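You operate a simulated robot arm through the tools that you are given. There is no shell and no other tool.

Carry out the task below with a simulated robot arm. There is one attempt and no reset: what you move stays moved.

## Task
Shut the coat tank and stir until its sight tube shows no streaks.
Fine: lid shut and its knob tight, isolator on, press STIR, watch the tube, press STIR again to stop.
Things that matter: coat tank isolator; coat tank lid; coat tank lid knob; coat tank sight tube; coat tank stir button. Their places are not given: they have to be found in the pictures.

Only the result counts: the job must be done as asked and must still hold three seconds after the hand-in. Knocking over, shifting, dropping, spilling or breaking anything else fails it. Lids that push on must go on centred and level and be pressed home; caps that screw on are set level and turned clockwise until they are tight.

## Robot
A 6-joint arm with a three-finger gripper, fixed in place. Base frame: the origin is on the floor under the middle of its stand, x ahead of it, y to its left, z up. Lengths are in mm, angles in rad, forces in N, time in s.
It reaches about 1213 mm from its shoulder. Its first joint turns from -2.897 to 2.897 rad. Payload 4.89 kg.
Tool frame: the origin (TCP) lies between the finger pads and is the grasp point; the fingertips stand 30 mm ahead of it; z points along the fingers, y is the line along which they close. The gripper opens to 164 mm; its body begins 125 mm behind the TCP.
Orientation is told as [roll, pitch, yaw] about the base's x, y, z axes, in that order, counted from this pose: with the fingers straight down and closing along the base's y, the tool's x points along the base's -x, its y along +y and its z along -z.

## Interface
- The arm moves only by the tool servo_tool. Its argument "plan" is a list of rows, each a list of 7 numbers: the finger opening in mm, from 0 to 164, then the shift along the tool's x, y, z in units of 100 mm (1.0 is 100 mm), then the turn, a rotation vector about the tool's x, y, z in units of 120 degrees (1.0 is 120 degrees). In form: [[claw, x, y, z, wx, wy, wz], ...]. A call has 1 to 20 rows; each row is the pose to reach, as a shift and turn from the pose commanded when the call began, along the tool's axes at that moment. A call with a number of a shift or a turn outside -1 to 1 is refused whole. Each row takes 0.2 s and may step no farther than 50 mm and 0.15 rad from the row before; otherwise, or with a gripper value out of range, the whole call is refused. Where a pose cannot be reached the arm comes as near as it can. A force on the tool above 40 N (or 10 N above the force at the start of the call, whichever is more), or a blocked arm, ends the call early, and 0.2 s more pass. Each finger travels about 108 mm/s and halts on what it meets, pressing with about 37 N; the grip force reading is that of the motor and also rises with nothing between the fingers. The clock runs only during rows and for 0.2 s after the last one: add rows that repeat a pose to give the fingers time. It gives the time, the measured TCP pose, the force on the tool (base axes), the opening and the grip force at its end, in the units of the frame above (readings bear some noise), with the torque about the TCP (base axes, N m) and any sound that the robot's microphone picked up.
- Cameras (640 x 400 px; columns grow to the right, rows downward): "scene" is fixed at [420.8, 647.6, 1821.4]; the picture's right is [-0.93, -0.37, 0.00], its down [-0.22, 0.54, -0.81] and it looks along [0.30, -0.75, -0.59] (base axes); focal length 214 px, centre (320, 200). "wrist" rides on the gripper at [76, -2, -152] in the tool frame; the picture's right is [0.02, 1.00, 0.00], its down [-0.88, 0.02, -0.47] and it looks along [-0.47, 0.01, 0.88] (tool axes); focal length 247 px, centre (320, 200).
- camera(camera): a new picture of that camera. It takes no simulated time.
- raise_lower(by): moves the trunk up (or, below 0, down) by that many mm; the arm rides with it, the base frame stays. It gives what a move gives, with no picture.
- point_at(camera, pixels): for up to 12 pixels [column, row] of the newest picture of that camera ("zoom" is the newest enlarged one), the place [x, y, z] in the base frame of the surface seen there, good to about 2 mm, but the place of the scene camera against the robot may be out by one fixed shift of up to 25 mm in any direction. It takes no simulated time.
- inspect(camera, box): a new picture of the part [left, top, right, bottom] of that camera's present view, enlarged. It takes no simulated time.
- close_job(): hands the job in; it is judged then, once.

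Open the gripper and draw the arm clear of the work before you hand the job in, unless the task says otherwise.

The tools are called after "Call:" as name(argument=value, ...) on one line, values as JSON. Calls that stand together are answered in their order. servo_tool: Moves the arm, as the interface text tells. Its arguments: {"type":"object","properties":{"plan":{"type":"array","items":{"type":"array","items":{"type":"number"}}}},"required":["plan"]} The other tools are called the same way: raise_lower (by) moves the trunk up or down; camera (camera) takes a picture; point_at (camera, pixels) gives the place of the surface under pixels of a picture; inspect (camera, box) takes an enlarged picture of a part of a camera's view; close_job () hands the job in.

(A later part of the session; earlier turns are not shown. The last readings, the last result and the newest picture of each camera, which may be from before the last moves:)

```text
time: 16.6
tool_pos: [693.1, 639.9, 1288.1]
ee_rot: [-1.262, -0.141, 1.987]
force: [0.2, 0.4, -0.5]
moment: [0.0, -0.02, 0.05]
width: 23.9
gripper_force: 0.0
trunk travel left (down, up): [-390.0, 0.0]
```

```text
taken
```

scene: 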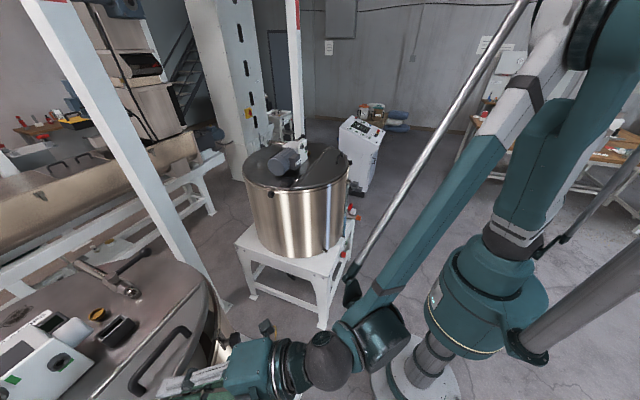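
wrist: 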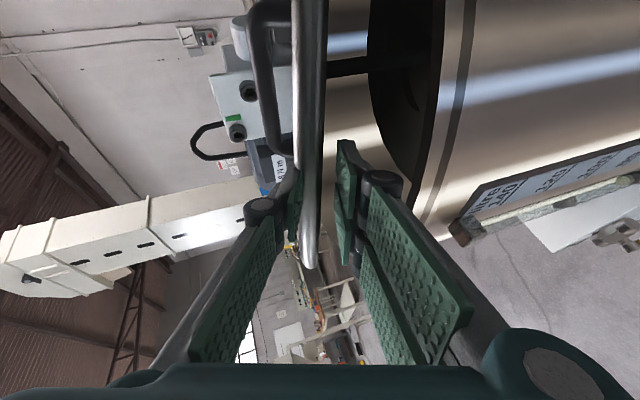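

The lid is about 20° above closed, held by hinge friction, and the lower finger knuckle is nearing the rim. Since I only straddle the bead loosely (24 mm), I slide straight back along the tool axis.

Call:
servo_tool(plan=[[24, 0, 0, -0.25, 0, 0, 0], [24, 0, 0, -0.5, 0, 0, 0], [24, 0, 0, -0.75, 0, 0, 0], [24, 0, 0, -1.0, 0, 0, 0]])

Call:
camera(camera="wrist")

Call:
camera(camera="scene")

```text
time: 17.6
tool_pos: [605.3, 598.5, 1317.3]
ee_rot: [-1.259, -0.143, 1.984]
force: [0.2, 0.3, -0.1]
moment: [-0.02, -0.05, -0.05]
width: 24.0
gripper_force: 0.0
trunk travel left (down, up): [-390.0, 0.0]
```

```text
taken
```

wrist: 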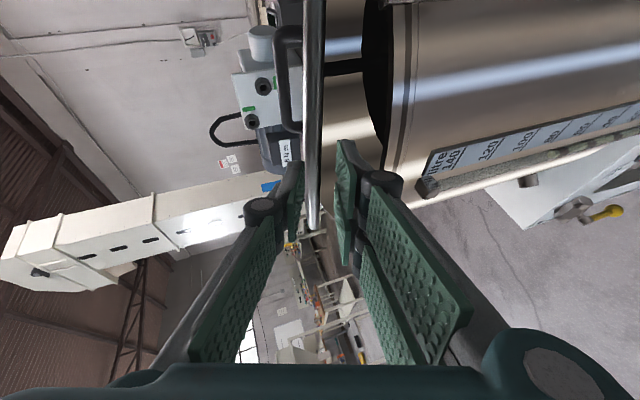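

```text
taken
```

scene: 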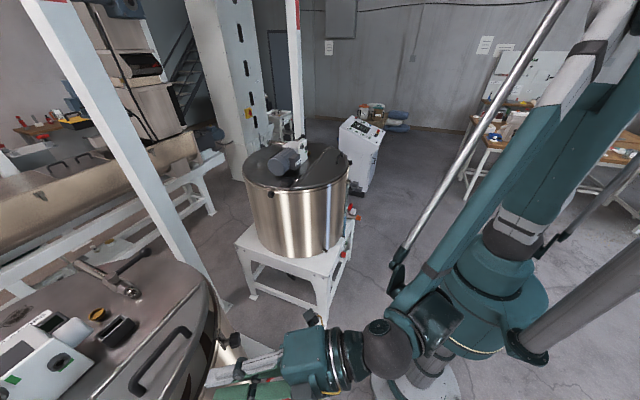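

The gripper is free and the lid stays at about 20°. I close the fingers, lift 80 mm, and pitch the tool 45° back downward to press the lid shut from above.

Call:
servo_tool(plan=[[10, -0.02, -0.13, -0.04, -0.057, 0, 0.0264], [0, -0.04, -0.25, -0.08, -0.113, 0, 0.0528], [0, -0.06, -0.38, -0.12, -0.17, 0, 0.0792], [0, -0.08, -0.5, -0.16, -0.227, 0, 0.1056], [0, -0.1, -0.63, -0.2, -0.283, 0, 0.132], [0, -0.113, -0.754, -0.242, -0.34, 0, 0.158], [0, -0.113, -0.754, -0.242, -0.34, 0, 0.158]])

Call:
camera(camera="wrist")

```text
time: 19.2
tool_pos: [608.9, 598.1, 1398.8]
ee_rot: [-0.484, -0.391, 1.77]
force: [0.9, -0.3, 0.0]
moment: [0.04, 0.05, 0.04]
width: 0.2
gripper_force: 37.2
trunk travel left (down, up): [-390.0, 0.0]
```

```text
taken
```

wrist: 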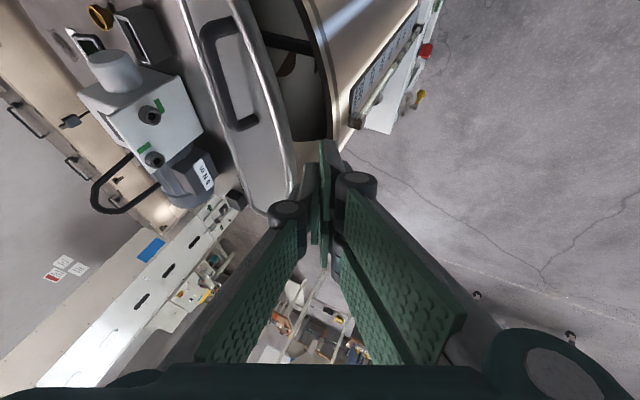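

The open-lid gap is visible at (300,110), and the lid's bead runs from (240,20) to (290,180). I measure the lid's current edge and handle.

Call:
point_at(camera="wrist", pixels=[[258, 70], [275, 110], [287, 150], [250, 120], [225, 90], [262, 170], [215, 40], [245, 120], [200, 60], [320, 60], [330, 110], [240, 30]])

```text
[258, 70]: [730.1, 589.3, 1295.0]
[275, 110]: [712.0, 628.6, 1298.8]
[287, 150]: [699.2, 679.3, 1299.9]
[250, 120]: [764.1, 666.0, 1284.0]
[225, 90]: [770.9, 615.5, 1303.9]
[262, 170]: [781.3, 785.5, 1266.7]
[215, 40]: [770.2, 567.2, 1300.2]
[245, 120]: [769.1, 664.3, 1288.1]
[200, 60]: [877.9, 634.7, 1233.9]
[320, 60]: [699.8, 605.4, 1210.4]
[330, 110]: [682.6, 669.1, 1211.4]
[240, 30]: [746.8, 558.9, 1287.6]
```

The lid edge is at (699,679,1300), about 23° open. I make the tool vertical (along base y-rotation) and move the closed fingertips above the lid just inside its front edge.

Call:
servo_tool(plan=[[0, -0.108, -0.195, 0.235, -0.0482, 0, 0.0225], [0, -0.217, -0.389, 0.47, -0.0963, 0, 0.0449], [0, -0.325, -0.584, 0.706, -0.1445, 0, 0.0674], [0, -0.433, -0.778, 0.941, -0.1926, 0, 0.0898], [0, -0.433, -0.778, 0.941, -0.1926, 0, 0.0898]])

Call:
camera(camera="wrist")

Call:
camera(camera="scene")

```text
time: 20.4
tool_pos: [710.5, 680.0, 1368.3]
ee_rot: [0.003, -0.436, 1.569]
force: [1.7, 0.8, -1.6]
moment: [-0.04, 0.32, 0.12]
width: 0.0
gripper_force: 37.0
trunk travel left (down, up): [-390.0, 0.0]
```

```text
taken
```

wrist: 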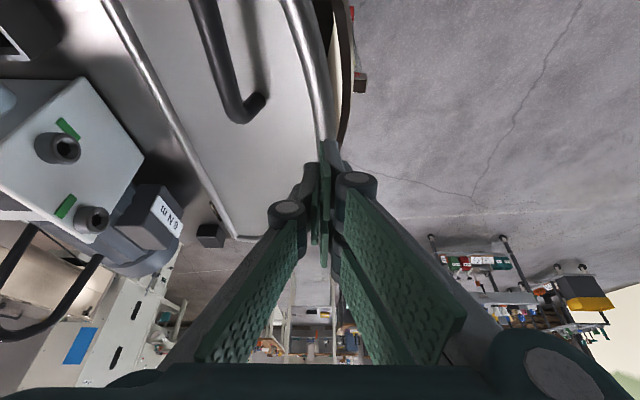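

```text
taken
```

scene: 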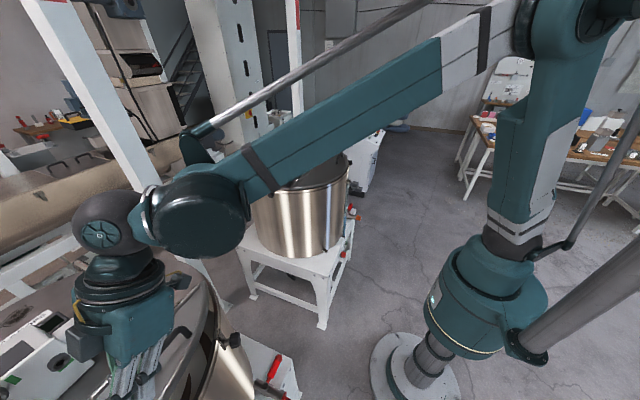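

The fingertips are about 45 mm above the lid inside its front bead (bead at col ~325). I lower straight down 90 mm in 10 mm steps, letting the force limit guard me.

Call:
servo_tool(plan=[[0, 0.042, -0.03, 0.09, 0, 0, 0], [0, 0.085, -0.06, 0.181, 0, 0, 0], [0, 0.127, -0.06, 0.272, 0, 0, 0], [0, 0.169, -0.06, 0.362, 0, 0, 0], [0, 0.211, -0.06, 0.453, 0, 0, 0], [0, 0.254, -0.06, 0.544, 0, 0, 0], [0, 0.296, -0.06, 0.634, 0, 0, 0], [0, 0.338, -0.06, 0.725, 0, 0, 0], [0, 0.38, -0.06, 0.815, 0, 0, 0]])

Call:
camera(camera="wrist")

Call:
camera(camera="scene")

```text
time: 22.4
tool_pos: [714.1, 677.2, 1281.4]
ee_rot: [-0.001, -0.437, 1.571]
force: [0.0, -0.1, 0.3]
moment: [0.01, -0.03, -0.01]
width: 0.1
gripper_force: 36.8
trunk travel left (down, up): [-390.0, 0.0]
```

```text
taken
```

wrist: 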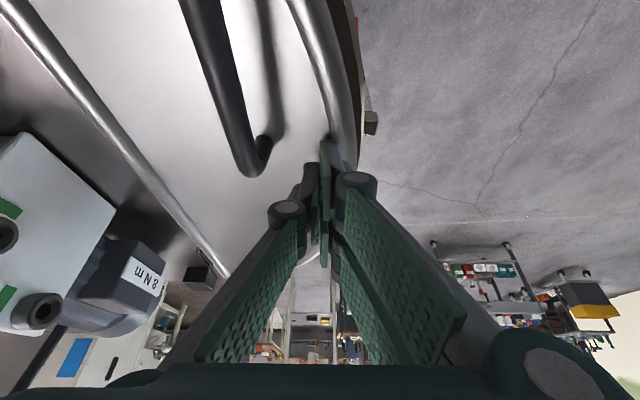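

```text
taken
```

scene: 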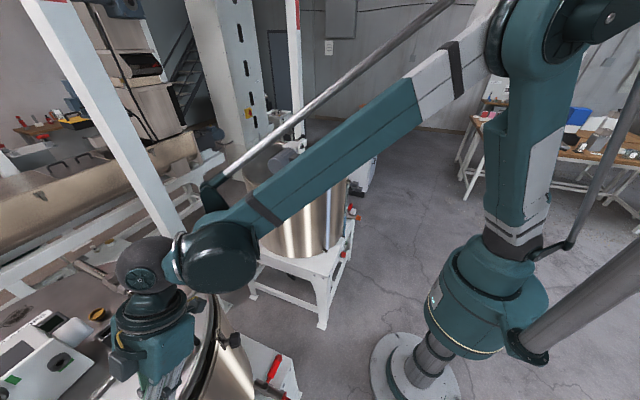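

The tips are at z≈1254 with no reported force and the lid has come down with them. I measure the lid angle and continue pressing.

Call:
point_at(camera="wrist", pixels=[[310, 20], [330, 60], [340, 100], [280, 140], [300, 150], [345, 30], [352, 80], [150, 170]])

Call:
servo_tool(plan=[[0, 0.034, 0, 0.072, 0, 0, 0], [0, 0.068, 0, 0.145, 0, 0, 0], [0, 0.085, 0, 0.181, 0, 0, 0], [0, 0.101, 0, 0.217, 0, 0, 0], [0, 0.118, 0, 0.254, 0, 0, 0], [0, 0.135, 0, 0.29, 0, 0, 0]])

Call:
camera(camera="wrist")

```text
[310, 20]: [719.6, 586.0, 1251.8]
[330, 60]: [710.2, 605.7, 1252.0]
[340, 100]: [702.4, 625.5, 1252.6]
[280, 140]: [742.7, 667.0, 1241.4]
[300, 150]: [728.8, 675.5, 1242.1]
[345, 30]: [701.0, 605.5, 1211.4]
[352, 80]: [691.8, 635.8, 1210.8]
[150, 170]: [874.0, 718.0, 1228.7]
```

```text
time: 23.7
tool_pos: [712.0, 676.9, 1259.5]
ee_rot: [-0.002, -0.44, 1.571]
force: [-1.9, -2.5, 24.1]
moment: [-0.48, 0.13, -0.04]
width: 0.1
gripper_force: 37.3
trunk travel left (down, up): [-390.0, 0.0]
stopped in row 6: the force on the tool passed its limit at 49 N (the readings are from after the stop); the commanded pose is now the measured one
```

```text
taken
```

wrist: 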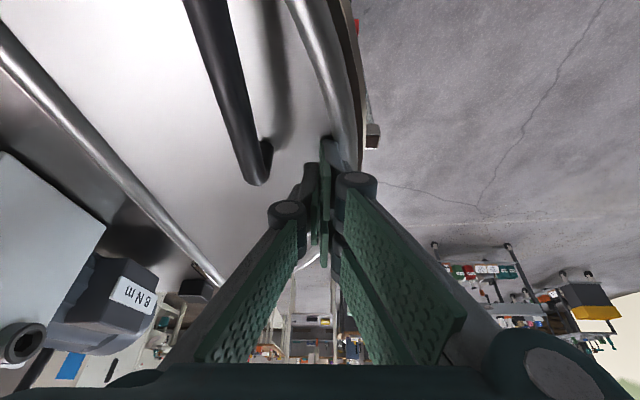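

The push stopped at 49 N with tips at z≈1232, suggesting the lid bottomed out on the rim. I check the lid's flatness.

Call:
point_at(camera="wrist", pixels=[[310, 10], [330, 60], [340, 100], [280, 150], [300, 150], [345, 20], [354, 80], [150, 150], [200, 120], [130, 160], [345, 120]])

Call:
inspect(camera="wrist", box=[270, 0, 400, 160])

```text
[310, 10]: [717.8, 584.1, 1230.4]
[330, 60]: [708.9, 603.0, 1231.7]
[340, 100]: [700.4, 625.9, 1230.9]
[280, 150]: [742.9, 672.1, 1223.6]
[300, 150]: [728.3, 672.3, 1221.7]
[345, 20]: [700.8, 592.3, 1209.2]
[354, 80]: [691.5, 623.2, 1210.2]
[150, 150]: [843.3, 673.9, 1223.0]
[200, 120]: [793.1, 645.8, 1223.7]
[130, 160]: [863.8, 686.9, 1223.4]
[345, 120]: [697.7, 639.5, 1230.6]
```

```text
2.50 times, centred on (335, 80) of wrist
```

zoom: 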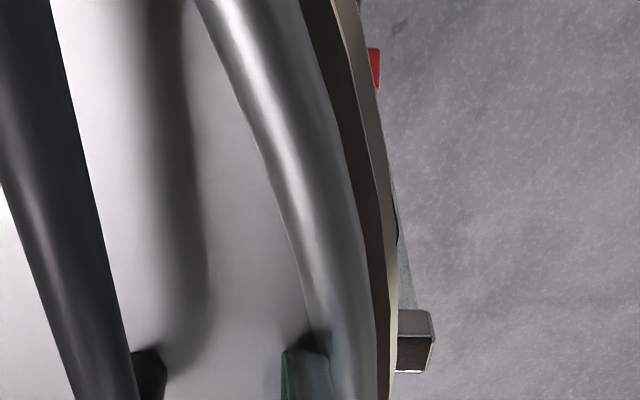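

The plate reads z≈1223 everywhere from the hinge to the front, so the lid is flat and shut. I lift off straight up and then turn toward the knob at about (705,503,1180).

Call:
servo_tool(plan=[[0, -0.085, 0, -0.181, 0, 0, 0], [0, -0.17, 0, -0.362, 0, 0, 0], [0, -0.254, 0, -0.544, 0, 0, 0], [0, -0.338, 0, -0.725, 0, 0, 0]])

Call:
camera(camera="wrist")

Call:
inspect(camera="scene", box=[150, 290, 310, 400])

```text
time: 24.7
tool_pos: [711.9, 678.2, 1337.1]
ee_rot: [-0.002, -0.438, 1.571]
force: [1.0, 0.6, -0.2]
moment: [-0.04, 0.04, 0.01]
width: 0.2
gripper_force: 36.8
trunk travel left (down, up): [-390.0, 0.0]
```

```text
taken
```

wrist: 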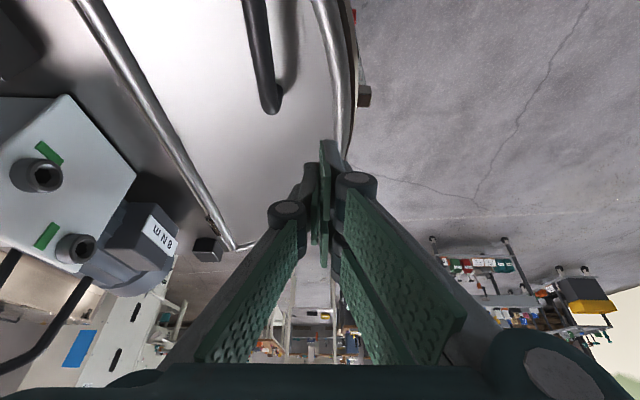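

```text
3.64 times, centred on (230, 345) of scene
```

zoom: 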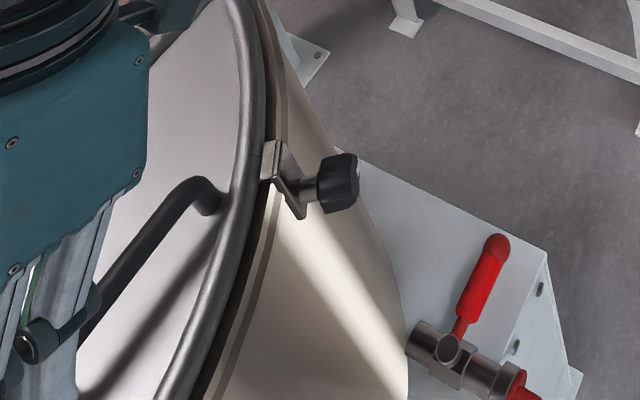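

The scene zoom shows the knob clearly: bracket lip at (272,150), shaft at (308,190), faceted black knob at (340,185), axis horizontal and radial. I query its surface points there for dimensions.

Call:
point_at(camera="zoom", pixels=[[340, 185], [340, 160], [340, 208], [352, 170], [325, 165], [325, 200], [308, 190], [290, 200], [275, 150], [240, 180], [300, 215], [262, 230]])

```text
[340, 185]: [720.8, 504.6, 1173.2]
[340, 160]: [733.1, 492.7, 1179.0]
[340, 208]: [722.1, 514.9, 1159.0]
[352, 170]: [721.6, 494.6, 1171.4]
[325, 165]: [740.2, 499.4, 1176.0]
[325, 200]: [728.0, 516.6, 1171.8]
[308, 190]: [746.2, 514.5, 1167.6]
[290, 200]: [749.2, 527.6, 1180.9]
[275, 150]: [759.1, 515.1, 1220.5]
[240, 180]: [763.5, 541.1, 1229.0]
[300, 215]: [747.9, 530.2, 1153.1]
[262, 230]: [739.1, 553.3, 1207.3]
```

Correcting the scene's offset, the knob centre is near (700,500,1162), about 38 mm across, with its axis along (0.79,0.61,0). I rotate the gripper to point along that axis while backing toward the robot, staying above the tank.

Call:
servo_tool(plan=[[20, 0.078, 0.086, -0.036, 0.058, -0.0077, -0.0356], [40, 0.157, 0.173, -0.073, 0.1164, -0.0155, -0.0713], [60, 0.235, 0.259, -0.109, 0.1745, -0.0232, -0.1069], [70, 0.313, 0.345, -0.146, 0.2327, -0.0309, -0.1425], [70, 0.391, 0.432, -0.182, 0.2909, -0.0386, -0.1782], [70, 0.47, 0.518, -0.219, 0.3491, -0.0464, -0.2138], [70, 0.548, 0.605, -0.255, 0.4073, -0.0541, -0.2495], [70, 0.626, 0.691, -0.292, 0.4655, -0.0618, -0.2851], [70, 0.704, 0.777, -0.328, 0.5236, -0.0695, -0.3207], [70, 0.783, 0.864, -0.365, 0.5818, -0.0773, -0.3564], [70, 0.861, 0.95, -0.401, 0.64, -0.085, -0.392]])

Call:
camera(camera="wrist")

Call:
camera(camera="scene")

```text
time: 27.1
tool_pos: [617.8, 580.9, 1335.7]
ee_rot: [-1.571, -0.01, 2.233]
force: [-0.4, 0.1, 0.2]
moment: [-0.05, 0.04, 0.04]
width: 69.9
gripper_force: 0.1
trunk travel left (down, up): [-390.0, 0.0]
```

```text
taken
```

wrist: 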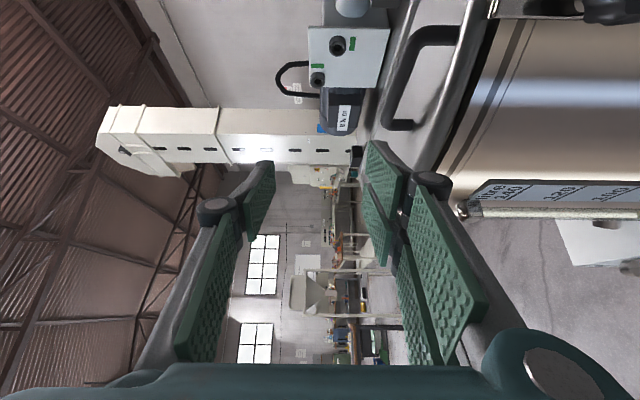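

```text
taken
```

scene: 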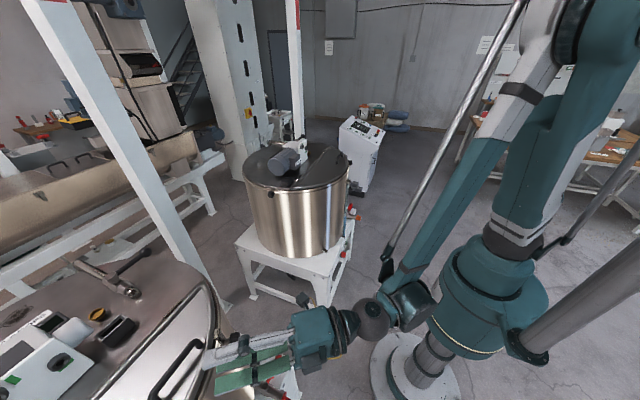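

The tool now points along the knob axis; the knob shows at the top right corner (610,5) of the wrist view. I move back, sideways and down toward the knob's standoff point.

Call:
servo_tool(plan=[[70, 0.15, 0.22, -0.15, 0, 0, 0], [70, 0.3, 0.45, -0.3, 0, 0, 0], [70, 0.45, 0.68, -0.45, 0, 0, 0], [70, 0.6, 0.9, -0.6, 0, 0, 0], [70, 0.6, 0.9, -0.6, 0, 0, 0]])

Call:
camera(camera="wrist")

```text
time: 28.3
tool_pos: [637.6, 537.4, 1328.2]
ee_rot: [-1.57, -0.002, 2.234]
force: [-0.1, 0.7, 0.0]
moment: [0.02, 0.01, -0.18]
width: 70.0
gripper_force: 0.2
out of reach, approached as far as the arm can: row 1, 2, 3, 4, 5
trunk travel left (down, up): [-390.0, 0.0]
```

```text
taken
```

wrist: 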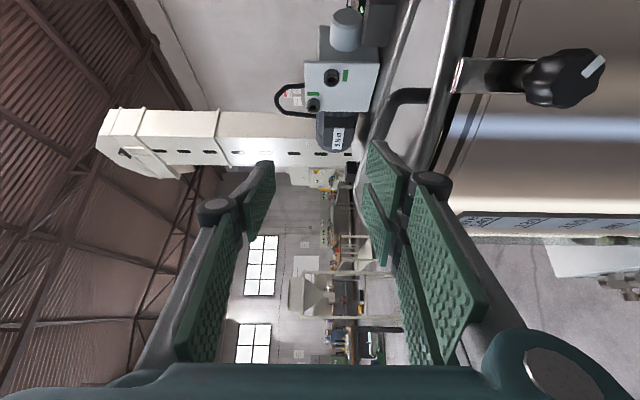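

The arm can't fold that far with the trunk at the top (TCP stopped at (638,537,1328)); the knob is visible at (560,75) with its white mark. I'll raise the tool 100 mm and lower the trunk so the forearm is less steep.

Call:
servo_tool(plan=[[70, 0, -0.33, 0, 0, 0, 0], [70, 0, -0.66, 0, 0, 0, 0], [70, 0, -1.0, 0, 0, 0, 0]])

Call:
raise_lower(by=-150)

```text
time: 29.1
tool_pos: [636.6, 534.3, 1429.2]
ee_rot: [-1.57, -0.003, 2.232]
force: [-0.1, -0.9, 0.8]
moment: [0.0, 0.01, 0.01]
width: 70.0
gripper_force: 0.0
trunk travel left (down, up): [-390.0, 0.0]
```

```text
time: 30.8
tool_pos: [634.9, 534.4, 1278.0]
ee_rot: [-1.571, -0.001, 2.235]
force: [1.3, -0.1, 0.6]
moment: [-0.01, 0.0, -0.02]
width: 69.9
gripper_force: 0.0
trunk travel left (down, up): [-240.0, 150.0]
```

The trunk is down 150 with the TCP at z=1278. I repeat: tool up 100 mm, trunk down another 120 mm.

Call:
servo_tool(plan=[[70, 0, -0.33, -0.1, 0, 0, 0], [70, 0, -0.66, -0.2, 0, 0, 0], [70, 0, -1.0, -0.3, 0, 0, 0]])

Call:
raise_lower(by=-120)

Call:
camera(camera="scene")

```text
time: 31.6
tool_pos: [611.8, 516.0, 1377.6]
ee_rot: [-1.572, -0.002, 2.231]
force: [1.1, 0.2, 0.2]
moment: [0.06, -0.06, -0.01]
width: 69.9
gripper_force: 0.0
trunk travel left (down, up): [-240.0, 150.0]
```

```text
time: 33.1
tool_pos: [613.3, 517.5, 1259.3]
ee_rot: [-1.57, -0.001, 2.233]
force: [0.0, -0.3, 0.3]
moment: [-0.01, -0.02, -0.02]
width: 69.9
gripper_force: 0.1
trunk travel left (down, up): [-120.0, 270.0]
```

```text
taken
```

scene: 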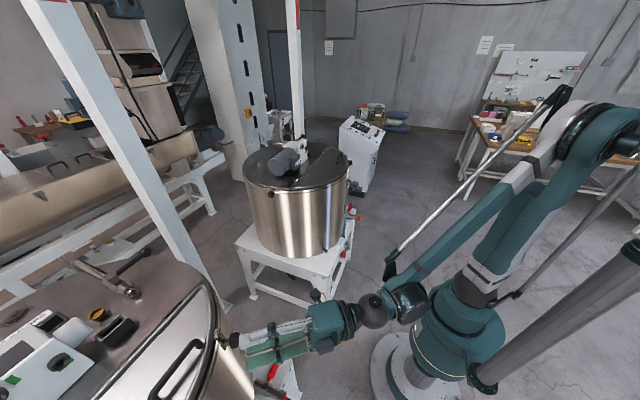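

The forearm is flatter now, with the TCP at (613,518,1259). I move to the standoff point in front of the knob at about (605,426,1162).

Call:
servo_tool(plan=[[70, 0.12, 0.1, -0.2, 0, 0, 0], [70, 0.3, 0.25, -0.4, 0, 0, 0], [70, 0.5, 0.5, -0.62, 0, 0, 0], [70, 0.668, 0.75, -0.62, 0, 0, 0], [70, 0.668, 0.97, -0.62, 0, 0, 0], [70, 0.668, 0.97, -0.62, 0, 0, 0]])

Call:
camera(camera="wrist")

Call:
camera(camera="scene")

```text
time: 34.5
tool_pos: [603.6, 428.6, 1159.8]
ee_rot: [-1.569, -0.002, 2.233]
force: [-0.1, 0.4, 0.2]
moment: [0.05, 0.02, 0.01]
width: 70.0
gripper_force: 0.1
trunk travel left (down, up): [-120.0, 270.0]
```

```text
taken
```

wrist: 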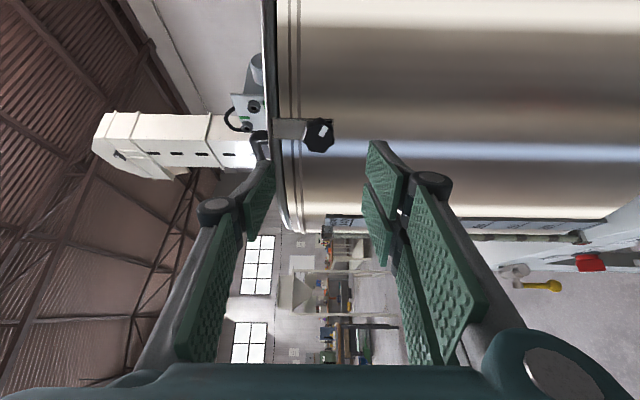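

```text
taken
```

scene: 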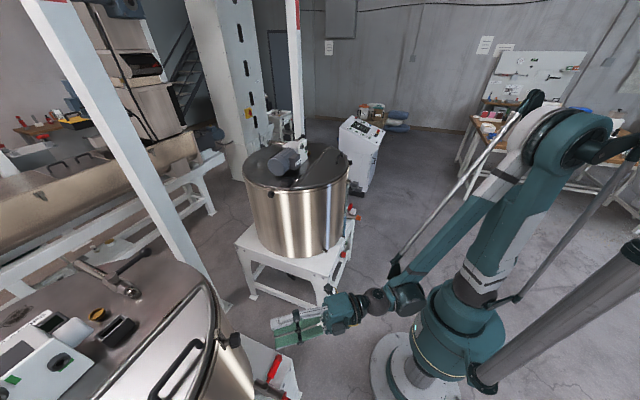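

Standoff reached; the knob face is at (318,134) in the wrist view, nearly on the TCP column. I zoom in and measure it.

Call:
inspect(camera="wrist", box=[260, 95, 380, 175])

Call:
point_at(camera="zoom", pixels=[[320, 200], [300, 200], [340, 200], [310, 175], [330, 225], [270, 195], [280, 165], [290, 240], [250, 200], [180, 190], [220, 170], [365, 200]])

```text
5.00 times, centred on (320, 135) of wrist
```

zoom: 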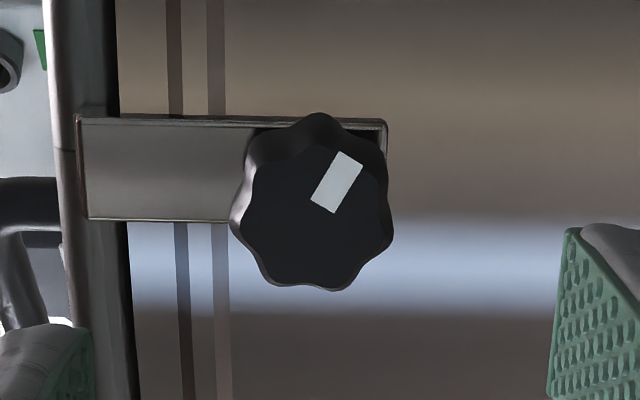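

```text
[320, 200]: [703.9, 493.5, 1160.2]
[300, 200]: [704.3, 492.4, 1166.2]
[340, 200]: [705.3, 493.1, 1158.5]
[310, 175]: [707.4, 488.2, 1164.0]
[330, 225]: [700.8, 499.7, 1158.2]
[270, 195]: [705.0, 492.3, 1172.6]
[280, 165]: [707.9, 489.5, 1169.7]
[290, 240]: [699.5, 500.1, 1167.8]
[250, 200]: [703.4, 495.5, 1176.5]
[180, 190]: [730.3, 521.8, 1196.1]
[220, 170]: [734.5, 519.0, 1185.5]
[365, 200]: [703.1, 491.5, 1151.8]
```

The 33 mm star knob has its face centre near (702,497,1162), with the bracket plate 38 mm behind the face. I correct 8 mm sideways and advance 100 mm with the fingers open at 70 mm.

Call:
servo_tool(plan=[[70, 0.078, -0.02, 0, 0, 0, 0], [70, 0.078, -0.02, 0.3, 0, 0, 0], [70, 0.078, -0.02, 0.6, 0, 0, 0], [70, 0.078, -0.02, 0.85, 0, 0, 0], [70, 0.078, -0.02, 1.0, 0, 0, 0], [70, 0.078, -0.02, 1.0, 0, 0, 0]])

Call:
camera(camera="wrist")

Call:
inspect(camera="scene", box=[170, 290, 330, 400])

```text
time: 35.9
tool_pos: [689.5, 480.8, 1162.7]
ee_rot: [-1.571, 0.0, 2.231]
force: [0.9, -0.3, -1.0]
moment: [0.03, 0.01, 0.04]
width: 70.0
gripper_force: 0.1
trunk travel left (down, up): [-120.0, 270.0]
```

```text
taken
```

wrist: 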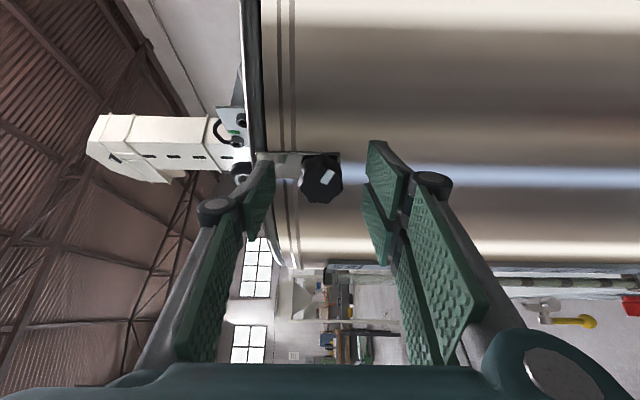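

```text
3.64 times, centred on (250, 345) of scene
```

zoom: 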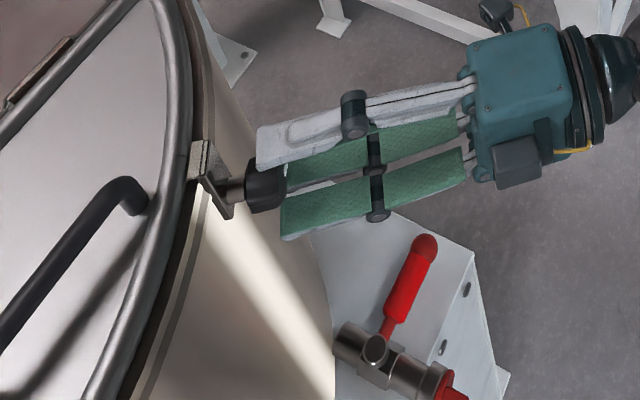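

The knob face is centred at (321,182), matching the expected projection, and the scene view confirms the fingers are in line with it. I advance 13 mm more so the tips cover the knob, then close on it.

Call:
servo_tool(plan=[[70, 0, 0, 0.07, 0, 0, 0], [70, 0, 0, 0.13, 0, 0, 0], [50, 0, 0, 0.13, 0, 0, 0], [30, 0, 0, 0.13, 0, 0, 0], [10, 0, 0, 0.13, 0, 0, 0], [10, 0, 0, 0.13, 0, 0, 0]])

Call:
camera(camera="wrist")

Call:
inspect(camera="scene", box=[170, 290, 330, 400])

```text
time: 37.3
tool_pos: [697.9, 489.6, 1161.2]
ee_rot: [-1.57, 0.0, 2.233]
force: [-4.0, -3.4, -13.3]
moment: [-0.25, 0.22, 0.03]
width: 35.8
gripper_force: 44.6
trunk travel left (down, up): [-120.0, 270.0]
```

```text
taken
```

wrist: 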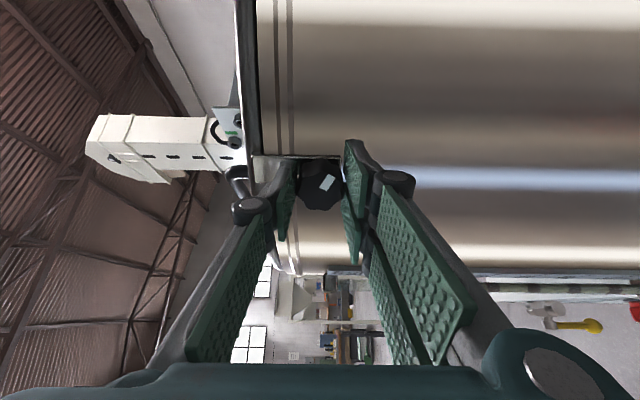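

```text
3.64 times, centred on (250, 345) of scene
```

zoom: 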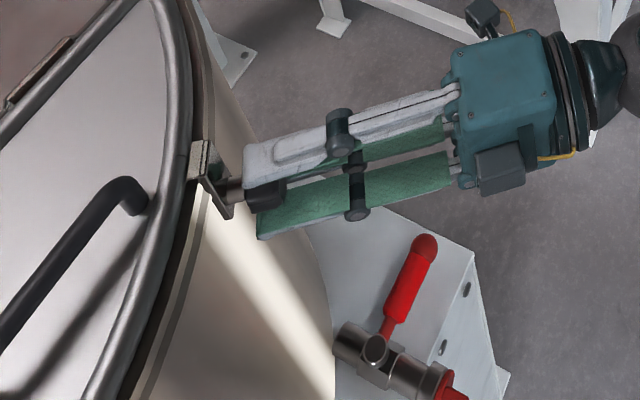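

The knob is gripped (width 35.8, grip 45 N). I try a first clockwise turn of 48° about the tool axis, watching the torque.

Call:
servo_tool(plan=[[10, 0, 0.01, 0.13, 0, 0, 0.06], [10, 0, 0.01, 0.13, 0, 0, 0.12], [10, 0, 0.01, 0.13, 0, 0, 0.18], [10, 0, 0.01, 0.13, 0, 0, 0.24], [10, 0, 0.01, 0.13, 0, 0, 0.3], [10, 0, 0.01, 0.13, 0, 0, 0.36], [10, 0, 0.01, 0.13, 0, 0, 0.4]])

Call:
camera(camera="wrist")

Call:
inspect(camera="scene", box=[170, 290, 330, 400])

```text
time: 37.6
tool_pos: [698.5, 490.0, 1163.0]
ee_rot: [-1.573, -0.038, 2.234]
force: [-7.0, -5.8, -3.9]
moment: [-0.02, 0.06, 0.06]
width: 35.7
gripper_force: 45.3
trunk travel left (down, up): [-120.0, 270.0]
stopped in row 1: the force on the tool passed its limit at 48 N (the readings are from after the stop); the commanded pose is now the measured one
```

```text
taken
```

wrist: 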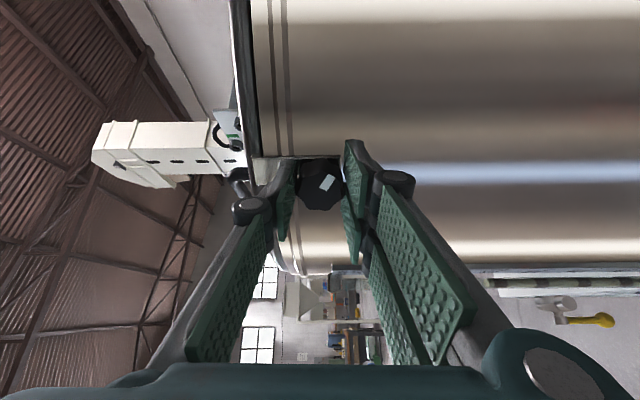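

```text
3.64 times, centred on (250, 345) of scene
```

zoom: 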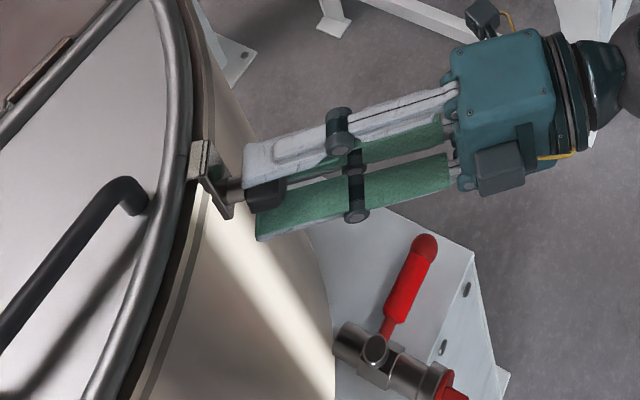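

I mistakenly repeated the 13 mm advance in that plan and the force limit stopped it after 2°; readings have settled. I redo the clockwise turn with no translation.

Call:
servo_tool(plan=[[10, 0, 0, -0.01, 0, 0, 0.06], [10, 0, 0, -0.01, 0, 0, 0.12], [10, 0, 0, -0.01, 0, 0, 0.18], [10, 0, 0, -0.01, 0, 0, 0.24], [10, 0, 0, -0.01, 0, 0, 0.3], [10, 0, 0, -0.01, 0, 0, 0.36], [10, 0, 0, -0.01, 0, 0, 0.4]])

Call:
camera(camera="wrist")

Call:
inspect(camera="scene", box=[170, 290, 330, 400])

```text
time: 39.2
tool_pos: [696.9, 490.9, 1161.0]
ee_rot: [-1.57, -0.876, 2.234]
force: [-17.7, 3.5, -30.0]
moment: [-0.25, 0.18, -0.02]
width: 35.7
gripper_force: 45.8
trunk travel left (down, up): [-120.0, 270.0]
```

```text
taken
```

wrist: 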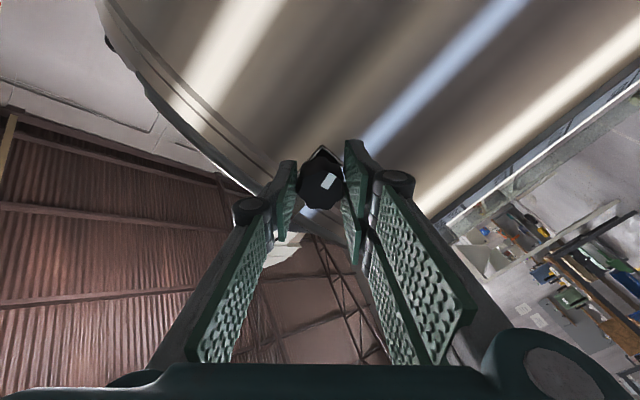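

```text
3.64 times, centred on (250, 345) of scene
```

zoom: 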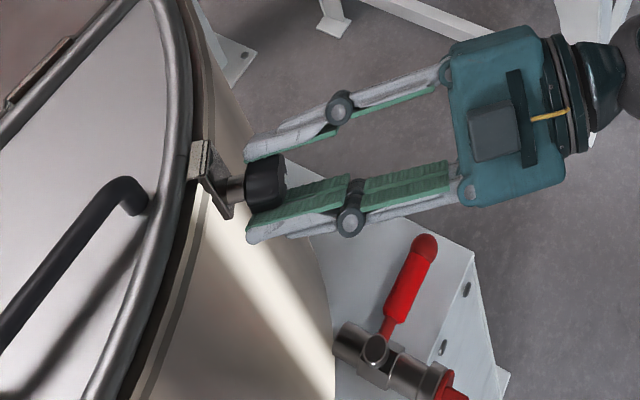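

The white mark moved with the gripper, so the knob turned 50° clockwise at low torque; a side load of about 30 N built up along the closing axis. I relieve it with a small 1.5 mm shift and read the forces.

Call:
servo_tool(plan=[[10, 0.007, 0.015, 0, 0, 0, 0], [10, 0.007, 0.015, 0, 0, 0, 0]])

```text
time: 39.8
tool_pos: [698.0, 489.8, 1161.0]
ee_rot: [-1.571, -0.873, 2.233]
force: [-6.0, 11.2, 4.9]
moment: [0.15, -0.22, -0.22]
width: 35.4
gripper_force: 44.9
trunk travel left (down, up): [-120.0, 270.0]
```

The side load dropped to about 12 N. I continue turning clockwise another 60°.

Call:
servo_tool(plan=[[10, -0.003, 0.002, 0, 0, 0, 0.06], [10, -0.003, 0.002, 0, 0, 0, 0.12], [10, -0.003, 0.002, 0, 0, 0, 0.18], [10, -0.003, 0.002, 0, 0, 0, 0.24], [10, -0.003, 0.002, 0, 0, 0, 0.3], [10, -0.003, 0.002, 0, 0, 0, 0.36], [10, -0.003, 0.002, 0, 0, 0, 0.42], [10, -0.003, 0.002, 0, 0, 0, 0.48]])

Call:
camera(camera="wrist")

Call:
inspect(camera="scene", box=[170, 290, 330, 400])

```text
time: 41.6
tool_pos: [696.3, 491.3, 1160.5]
ee_rot: [1.574, -1.26, -0.911]
force: [1.7, 22.2, 18.8]
moment: [0.15, -0.25, -0.15]
width: 35.4
gripper_force: 45.0
trunk travel left (down, up): [-120.0, 270.0]
```

```text
taken
```

wrist: 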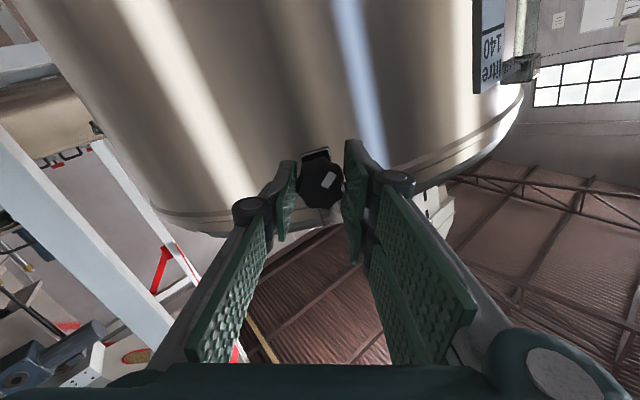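

```text
3.64 times, centred on (250, 345) of scene
```

zoom: 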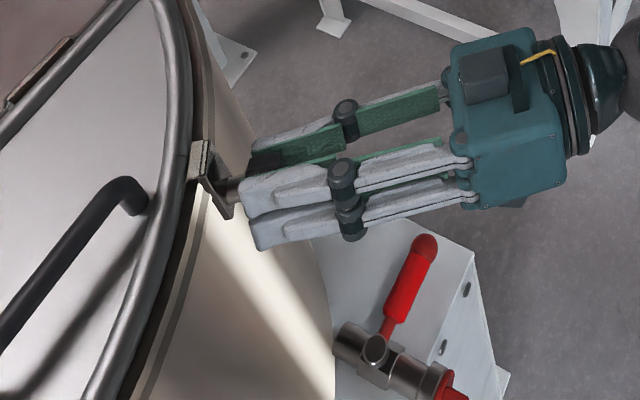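

Total turn is about 108° and torque is still small, so the knob is not tight yet. I relieve the side load slightly and turn another 58°.

Call:
servo_tool(plan=[[10, -0.004, 0.007, 0, 0, 0, 0], [10, -0.004, 0.007, 0, 0, 0, 0.06], [10, -0.004, 0.007, 0, 0, 0, 0.12], [10, -0.004, 0.007, 0, 0, 0, 0.18], [10, -0.004, 0.007, 0, 0, 0, 0.24], [10, -0.004, 0.007, 0, 0, 0, 0.3], [10, -0.004, 0.007, 0, 0, 0, 0.36], [10, -0.004, 0.007, 0, 0, 0, 0.42], [10, -0.004, 0.007, 0, 0, 0, 0.48]])

Call:
camera(camera="wrist")

Call:
inspect(camera="scene", box=[170, 290, 330, 400])

```text
time: 43.6
tool_pos: [697.1, 491.1, 1161.6]
ee_rot: [1.574, -0.256, -0.908]
force: [-5.0, 17.8, 11.9]
moment: [0.21, -0.35, 0.24]
width: 35.2
gripper_force: 45.2
trunk travel left (down, up): [-120.0, 270.0]
```

```text
taken
```

wrist: 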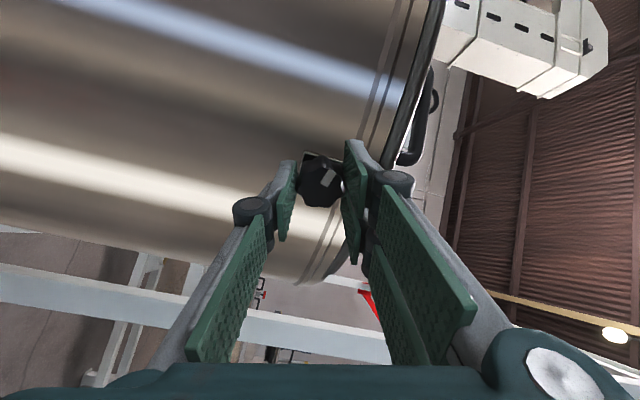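

```text
3.64 times, centred on (250, 345) of scene
```

zoom: 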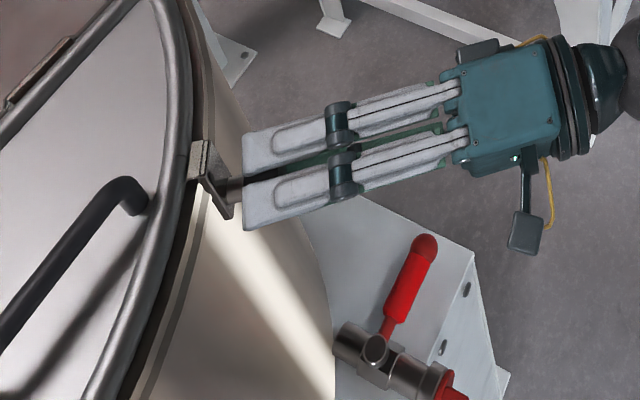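

About 166° so far with the knob still turning freely. I continue clockwise another 58° if the wrist joint allows.

Call:
servo_tool(plan=[[10, 0.004, 0.005, 0, 0, 0, 0], [10, 0.004, 0.005, 0, 0, 0, 0.06], [10, 0.004, 0.005, 0, 0, 0, 0.12], [10, 0.004, 0.005, 0, 0, 0, 0.18], [10, 0.004, 0.005, 0, 0, 0, 0.24], [10, 0.004, 0.005, 0, 0, 0, 0.3], [10, 0.004, 0.005, 0, 0, 0, 0.36], [10, 0.004, 0.005, 0, 0, 0, 0.42], [10, 0.004, 0.005, 0, 0, 0, 0.48]])

Call:
camera(camera="wrist")

```text
time: 45.1
tool_pos: [695.5, 492.4, 1161.5]
ee_rot: [1.582, 0.395, -0.92]
force: [8.8, -13.3, 18.0]
moment: [0.22, -0.31, -0.31]
width: 35.2
gripper_force: 44.9
out of reach, approached as far as the arm can: row 6, 7
trunk travel left (down, up): [-120.0, 270.0]
stopped in row 7: the force on the tool passed its limit at 46 N (the readings are from after the stop); the commanded pose is now the measured one
```

```text
taken
```

wrist: 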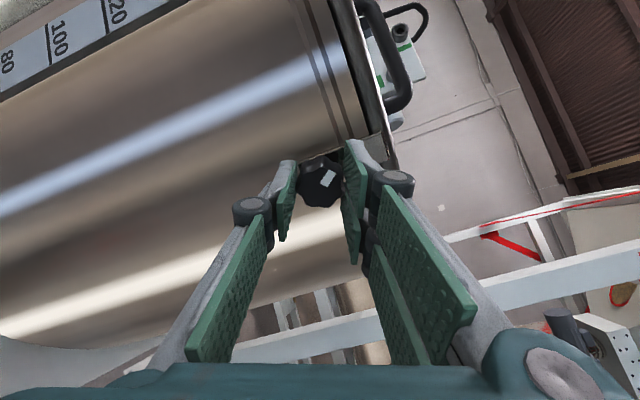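

The wrist limit was reached at about 202° of knob turn. I open the fingers, back off 25 mm and rewind the wrist counter-clockwise for another stroke.

Call:
servo_tool(plan=[[30, 0, 0, 0, 0, 0, 0], [50, 0, 0, 0, 0, 0, 0], [70, 0, 0, 0, 0, 0, 0], [70, 0, 0, 0, 0, 0, 0], [70, 0, 0, -0.25, 0, 0, 0]])

Call:
servo_tool(plan=[[70, 0, 0, 0, 0, 0, -0.07], [70, 0, 0, 0, 0, 0, -0.14], [70, 0, 0, 0, 0, 0, -0.21], [70, 0, 0, 0, 0, 0, -0.28], [70, 0, 0, 0, 0, 0, -0.35], [70, 0, 0, 0, 0, 0, -0.42], [70, 0, 0, 0, 0, 0, -0.49], [70, 0, 0, 0, 0, 0, -0.56], [70, 0, 0, 0, 0, 0, -0.63], [70, 0, 0, 0, 0, 0, -0.7], [70, 0, 0, 0, 0, 0, -0.77], [70, 0, 0, 0, 0, 0, -0.84], [70, 0, 0, 0, 0, 0, -0.91], [70, 0, 0, 0, 0, 0, -0.98]])

Call:
inspect(camera="scene", box=[170, 290, 330, 400])

```text
time: 46.3
tool_pos: [677.0, 479.9, 1158.8]
ee_rot: [1.579, 0.391, -0.92]
force: [1.0, 1.7, -0.8]
moment: [0.05, -0.05, 0.0]
width: 70.0
gripper_force: 0.1
trunk travel left (down, up): [-120.0, 270.0]
```

```text
time: 49.3
tool_pos: [675.5, 479.7, 1160.2]
ee_rot: [-1.667, -1.478, 2.315]
force: [0.3, 0.2, 1.0]
moment: [0.0, -0.02, -0.03]
width: 70.4
gripper_force: 0.0
trunk travel left (down, up): [-120.0, 270.0]
```

```text
3.64 times, centred on (250, 345) of scene
```

zoom: 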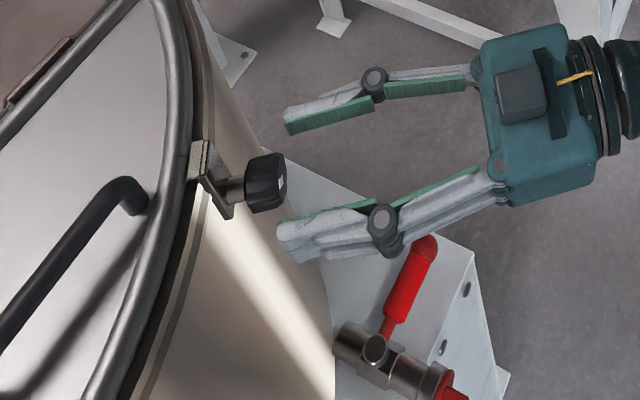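

The knob is clear, with the white mark visible at the edge of its face. I keep rewinding the wrist another 118° and then further.

Call:
servo_tool(plan=[[70, 0, 0, 0, 0, 0, -0.07], [70, 0, 0, 0, 0, 0, -0.14], [70, 0, 0, 0, 0, 0, -0.21], [70, 0, 0, 0, 0, 0, -0.28], [70, 0, 0, 0, 0, 0, -0.35], [70, 0, 0, 0, 0, 0, -0.42], [70, 0, 0, 0, 0, 0, -0.49], [70, 0, 0, 0, 0, 0, -0.56], [70, 0, 0, 0, 0, 0, -0.63], [70, 0, 0, 0, 0, 0, -0.7], [70, 0, 0, 0, 0, 0, -0.77], [70, 0, 0, 0, 0, 0, -0.84], [70, 0, 0, 0, 0, 0, -0.91], [70, 0, 0, 0, 0, 0, -0.98]])

Call:
servo_tool(plan=[[70, 0, 0, 0, 0, 0, -0.07], [70, 0, 0, 0, 0, 0, -0.14], [70, 0, 0, 0, 0, 0, -0.21], [70, 0, 0, 0, 0, 0, -0.28], [70, 0, 0, 0, 0, 0, -0.35], [70, 0, 0, 0, 0, 0, -0.42], [70, 0, 0, 0, 0, 0, -0.49], [70, 0, 0, 0, 0, 0, -0.56]])

Call:
camera(camera="wrist")

Call:
inspect(camera="scene", box=[170, 290, 330, 400])

```text
time: 52.3
tool_pos: [676.7, 479.0, 1160.2]
ee_rot: [-1.58, 0.573, 2.214]
force: [0.8, -0.5, -0.9]
moment: [0.0, 0.01, -0.02]
width: 70.2
gripper_force: 0.0
trunk travel left (down, up): [-120.0, 270.0]
```

```text
time: 54.1
tool_pos: [675.3, 478.8, 1161.7]
ee_rot: [1.622, 1.394, -0.872]
force: [0.2, 0.0, -0.8]
moment: [0.01, -0.04, 0.0]
width: 69.9
gripper_force: 0.0
trunk travel left (down, up): [-120.0, 270.0]
```

```text
taken
```

wrist: 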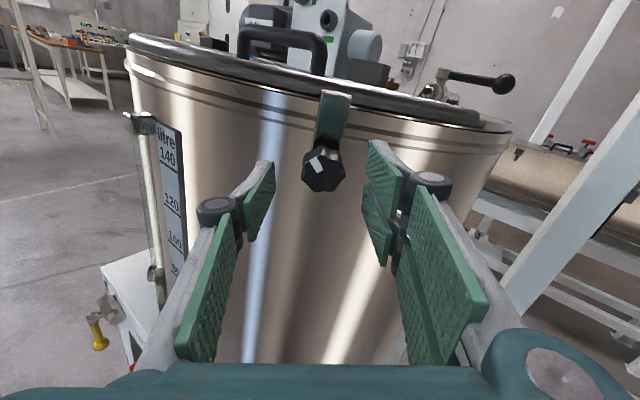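

```text
3.64 times, centred on (250, 345) of scene
```

zoom: 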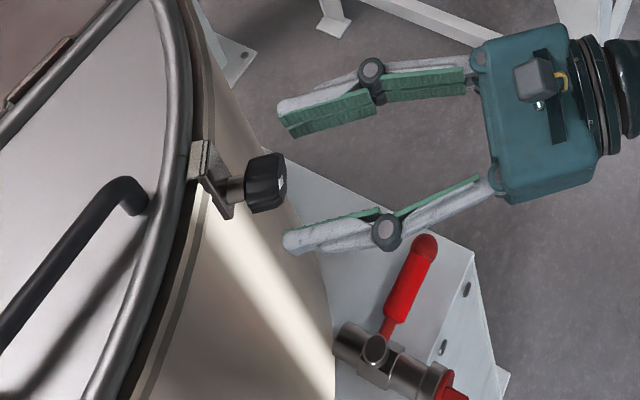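

The view is upright now: the knob is at (323,170) with its mark near 11 o'clock, consistent with about 200° of clockwise turn. I zoom in to centre accurately before regripping.

Call:
inspect(camera="wrist", box=[270, 80, 390, 200])

Call:
point_at(camera="zoom", pixels=[[330, 310], [330, 280], [360, 300], [300, 300], [330, 350], [345, 180], [340, 50], [280, 300], [400, 280], [330, 230]])

```text
3.33 times, centred on (330, 140) of wrist
```

zoom: 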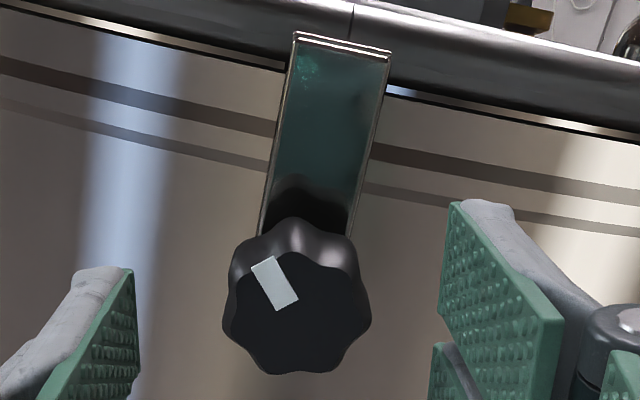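

```text
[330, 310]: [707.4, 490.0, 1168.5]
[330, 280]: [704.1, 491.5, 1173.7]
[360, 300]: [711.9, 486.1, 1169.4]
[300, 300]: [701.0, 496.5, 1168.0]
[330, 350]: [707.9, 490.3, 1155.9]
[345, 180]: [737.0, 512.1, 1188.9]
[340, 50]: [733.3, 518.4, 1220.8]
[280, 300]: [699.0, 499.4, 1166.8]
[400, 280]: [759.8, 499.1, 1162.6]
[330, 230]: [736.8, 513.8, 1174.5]
```

The face centre is 2 mm off along tool y; the knob hasn't moved axially. I correct, advance 28 mm and grip again.

Call:
servo_tool(plan=[[70, 0.006, 0.02, 0.1, 0, 0, 0], [70, 0.006, 0.02, 0.28, 0, 0, 0], [50, 0.006, 0.02, 0.28, 0, 0, 0], [30, 0.006, 0.02, 0.28, 0, 0, 0], [10, 0.006, 0.02, 0.28, 0, 0, 0], [10, 0.006, 0.02, 0.28, 0, 0, 0]])

```text
time: 55.5
tool_pos: [700.1, 494.8, 1162.2]
ee_rot: [1.619, 1.397, -0.873]
force: [-2.7, 8.4, -2.6]
moment: [0.02, -0.01, 0.31]
width: 35.4
gripper_force: 44.5
trunk travel left (down, up): [-120.0, 270.0]
```

Gripped with only about 9 N side load. I turn clockwise 110° and watch for torque.

Call:
servo_tool(plan=[[10, 0, 0, 0, 0, 0, 0.065], [10, 0, 0, 0, 0, 0, 0.13], [10, 0, 0, 0, 0, 0, 0.195], [10, 0, 0, 0, 0, 0, 0.26], [10, 0, 0, 0, 0, 0, 0.325], [10, 0, 0, 0, 0, 0, 0.39], [10, 0, 0, 0, 0, 0, 0.455], [10, 0, 0, 0, 0, 0, 0.52], [10, 0, 0, 0, 0, 0, 0.585], [10, 0, 0, 0, 0, 0, 0.65], [10, 0, 0, 0, 0, 0, 0.715], [10, 0, 0, 0, 0, 0, 0.78], [10, 0, 0, 0, 0, 0, 0.845], [10, 0, 0, 0, 0, 0, 0.91]])

Call:
camera(camera="wrist")

```text
time: 58.5
tool_pos: [699.6, 494.1, 1162.0]
ee_rot: [-1.58, -0.165, 2.219]
force: [3.7, -4.0, 17.2]
moment: [-0.27, -0.73, -0.41]
width: 35.3
gripper_force: 45.1
trunk travel left (down, up): [-120.0, 270.0]
```

```text
taken
```

wrist: 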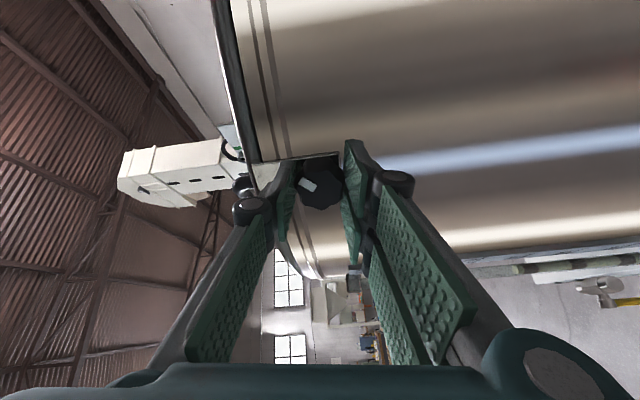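

The axial torque rose to about −0.66 N·m and the mark has shifted relative to the gripper, i.e. the fingers slipped near the end — the knob may be tight. I zoom in to check the mark.

Call:
inspect(camera="wrist", box=[270, 140, 370, 220])

Call:
servo_tool(plan=[[10, 0, 0, 0, 0, 0, 0.05], [10, 0, 0, 0, 0, 0, 0.1], [10, 0, 0, 0, 0, 0, 0.15], [10, 0, 0, 0, 0, 0, 0.2], [10, 0, 0, 0, 0, 0, 0.25]])

Call:
inspect(camera="wrist", box=[270, 140, 370, 220])

```text
5.00 times, centred on (320, 180) of wrist
```

zoom: 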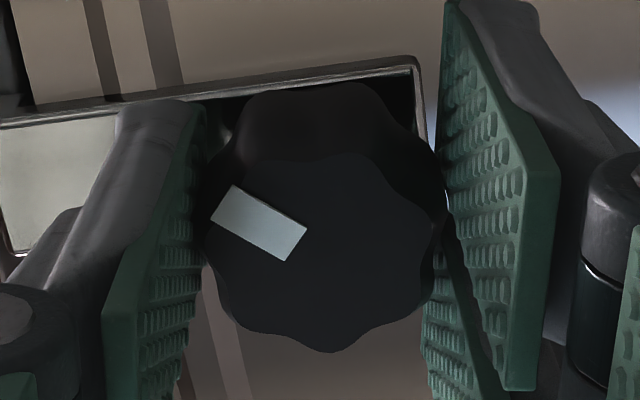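

```text
time: 59.7
tool_pos: [698.9, 493.9, 1161.5]
ee_rot: [-1.583, -0.688, 2.226]
force: [6.0, -10.9, 14.6]
moment: [-0.27, -0.62, -0.55]
width: 35.4
gripper_force: 45.1
trunk travel left (down, up): [-120.0, 270.0]
```

```text
5.00 times, centred on (320, 180) of wrist
```

zoom: 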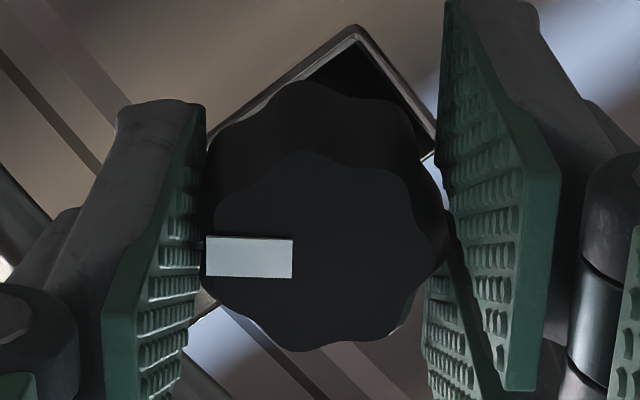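

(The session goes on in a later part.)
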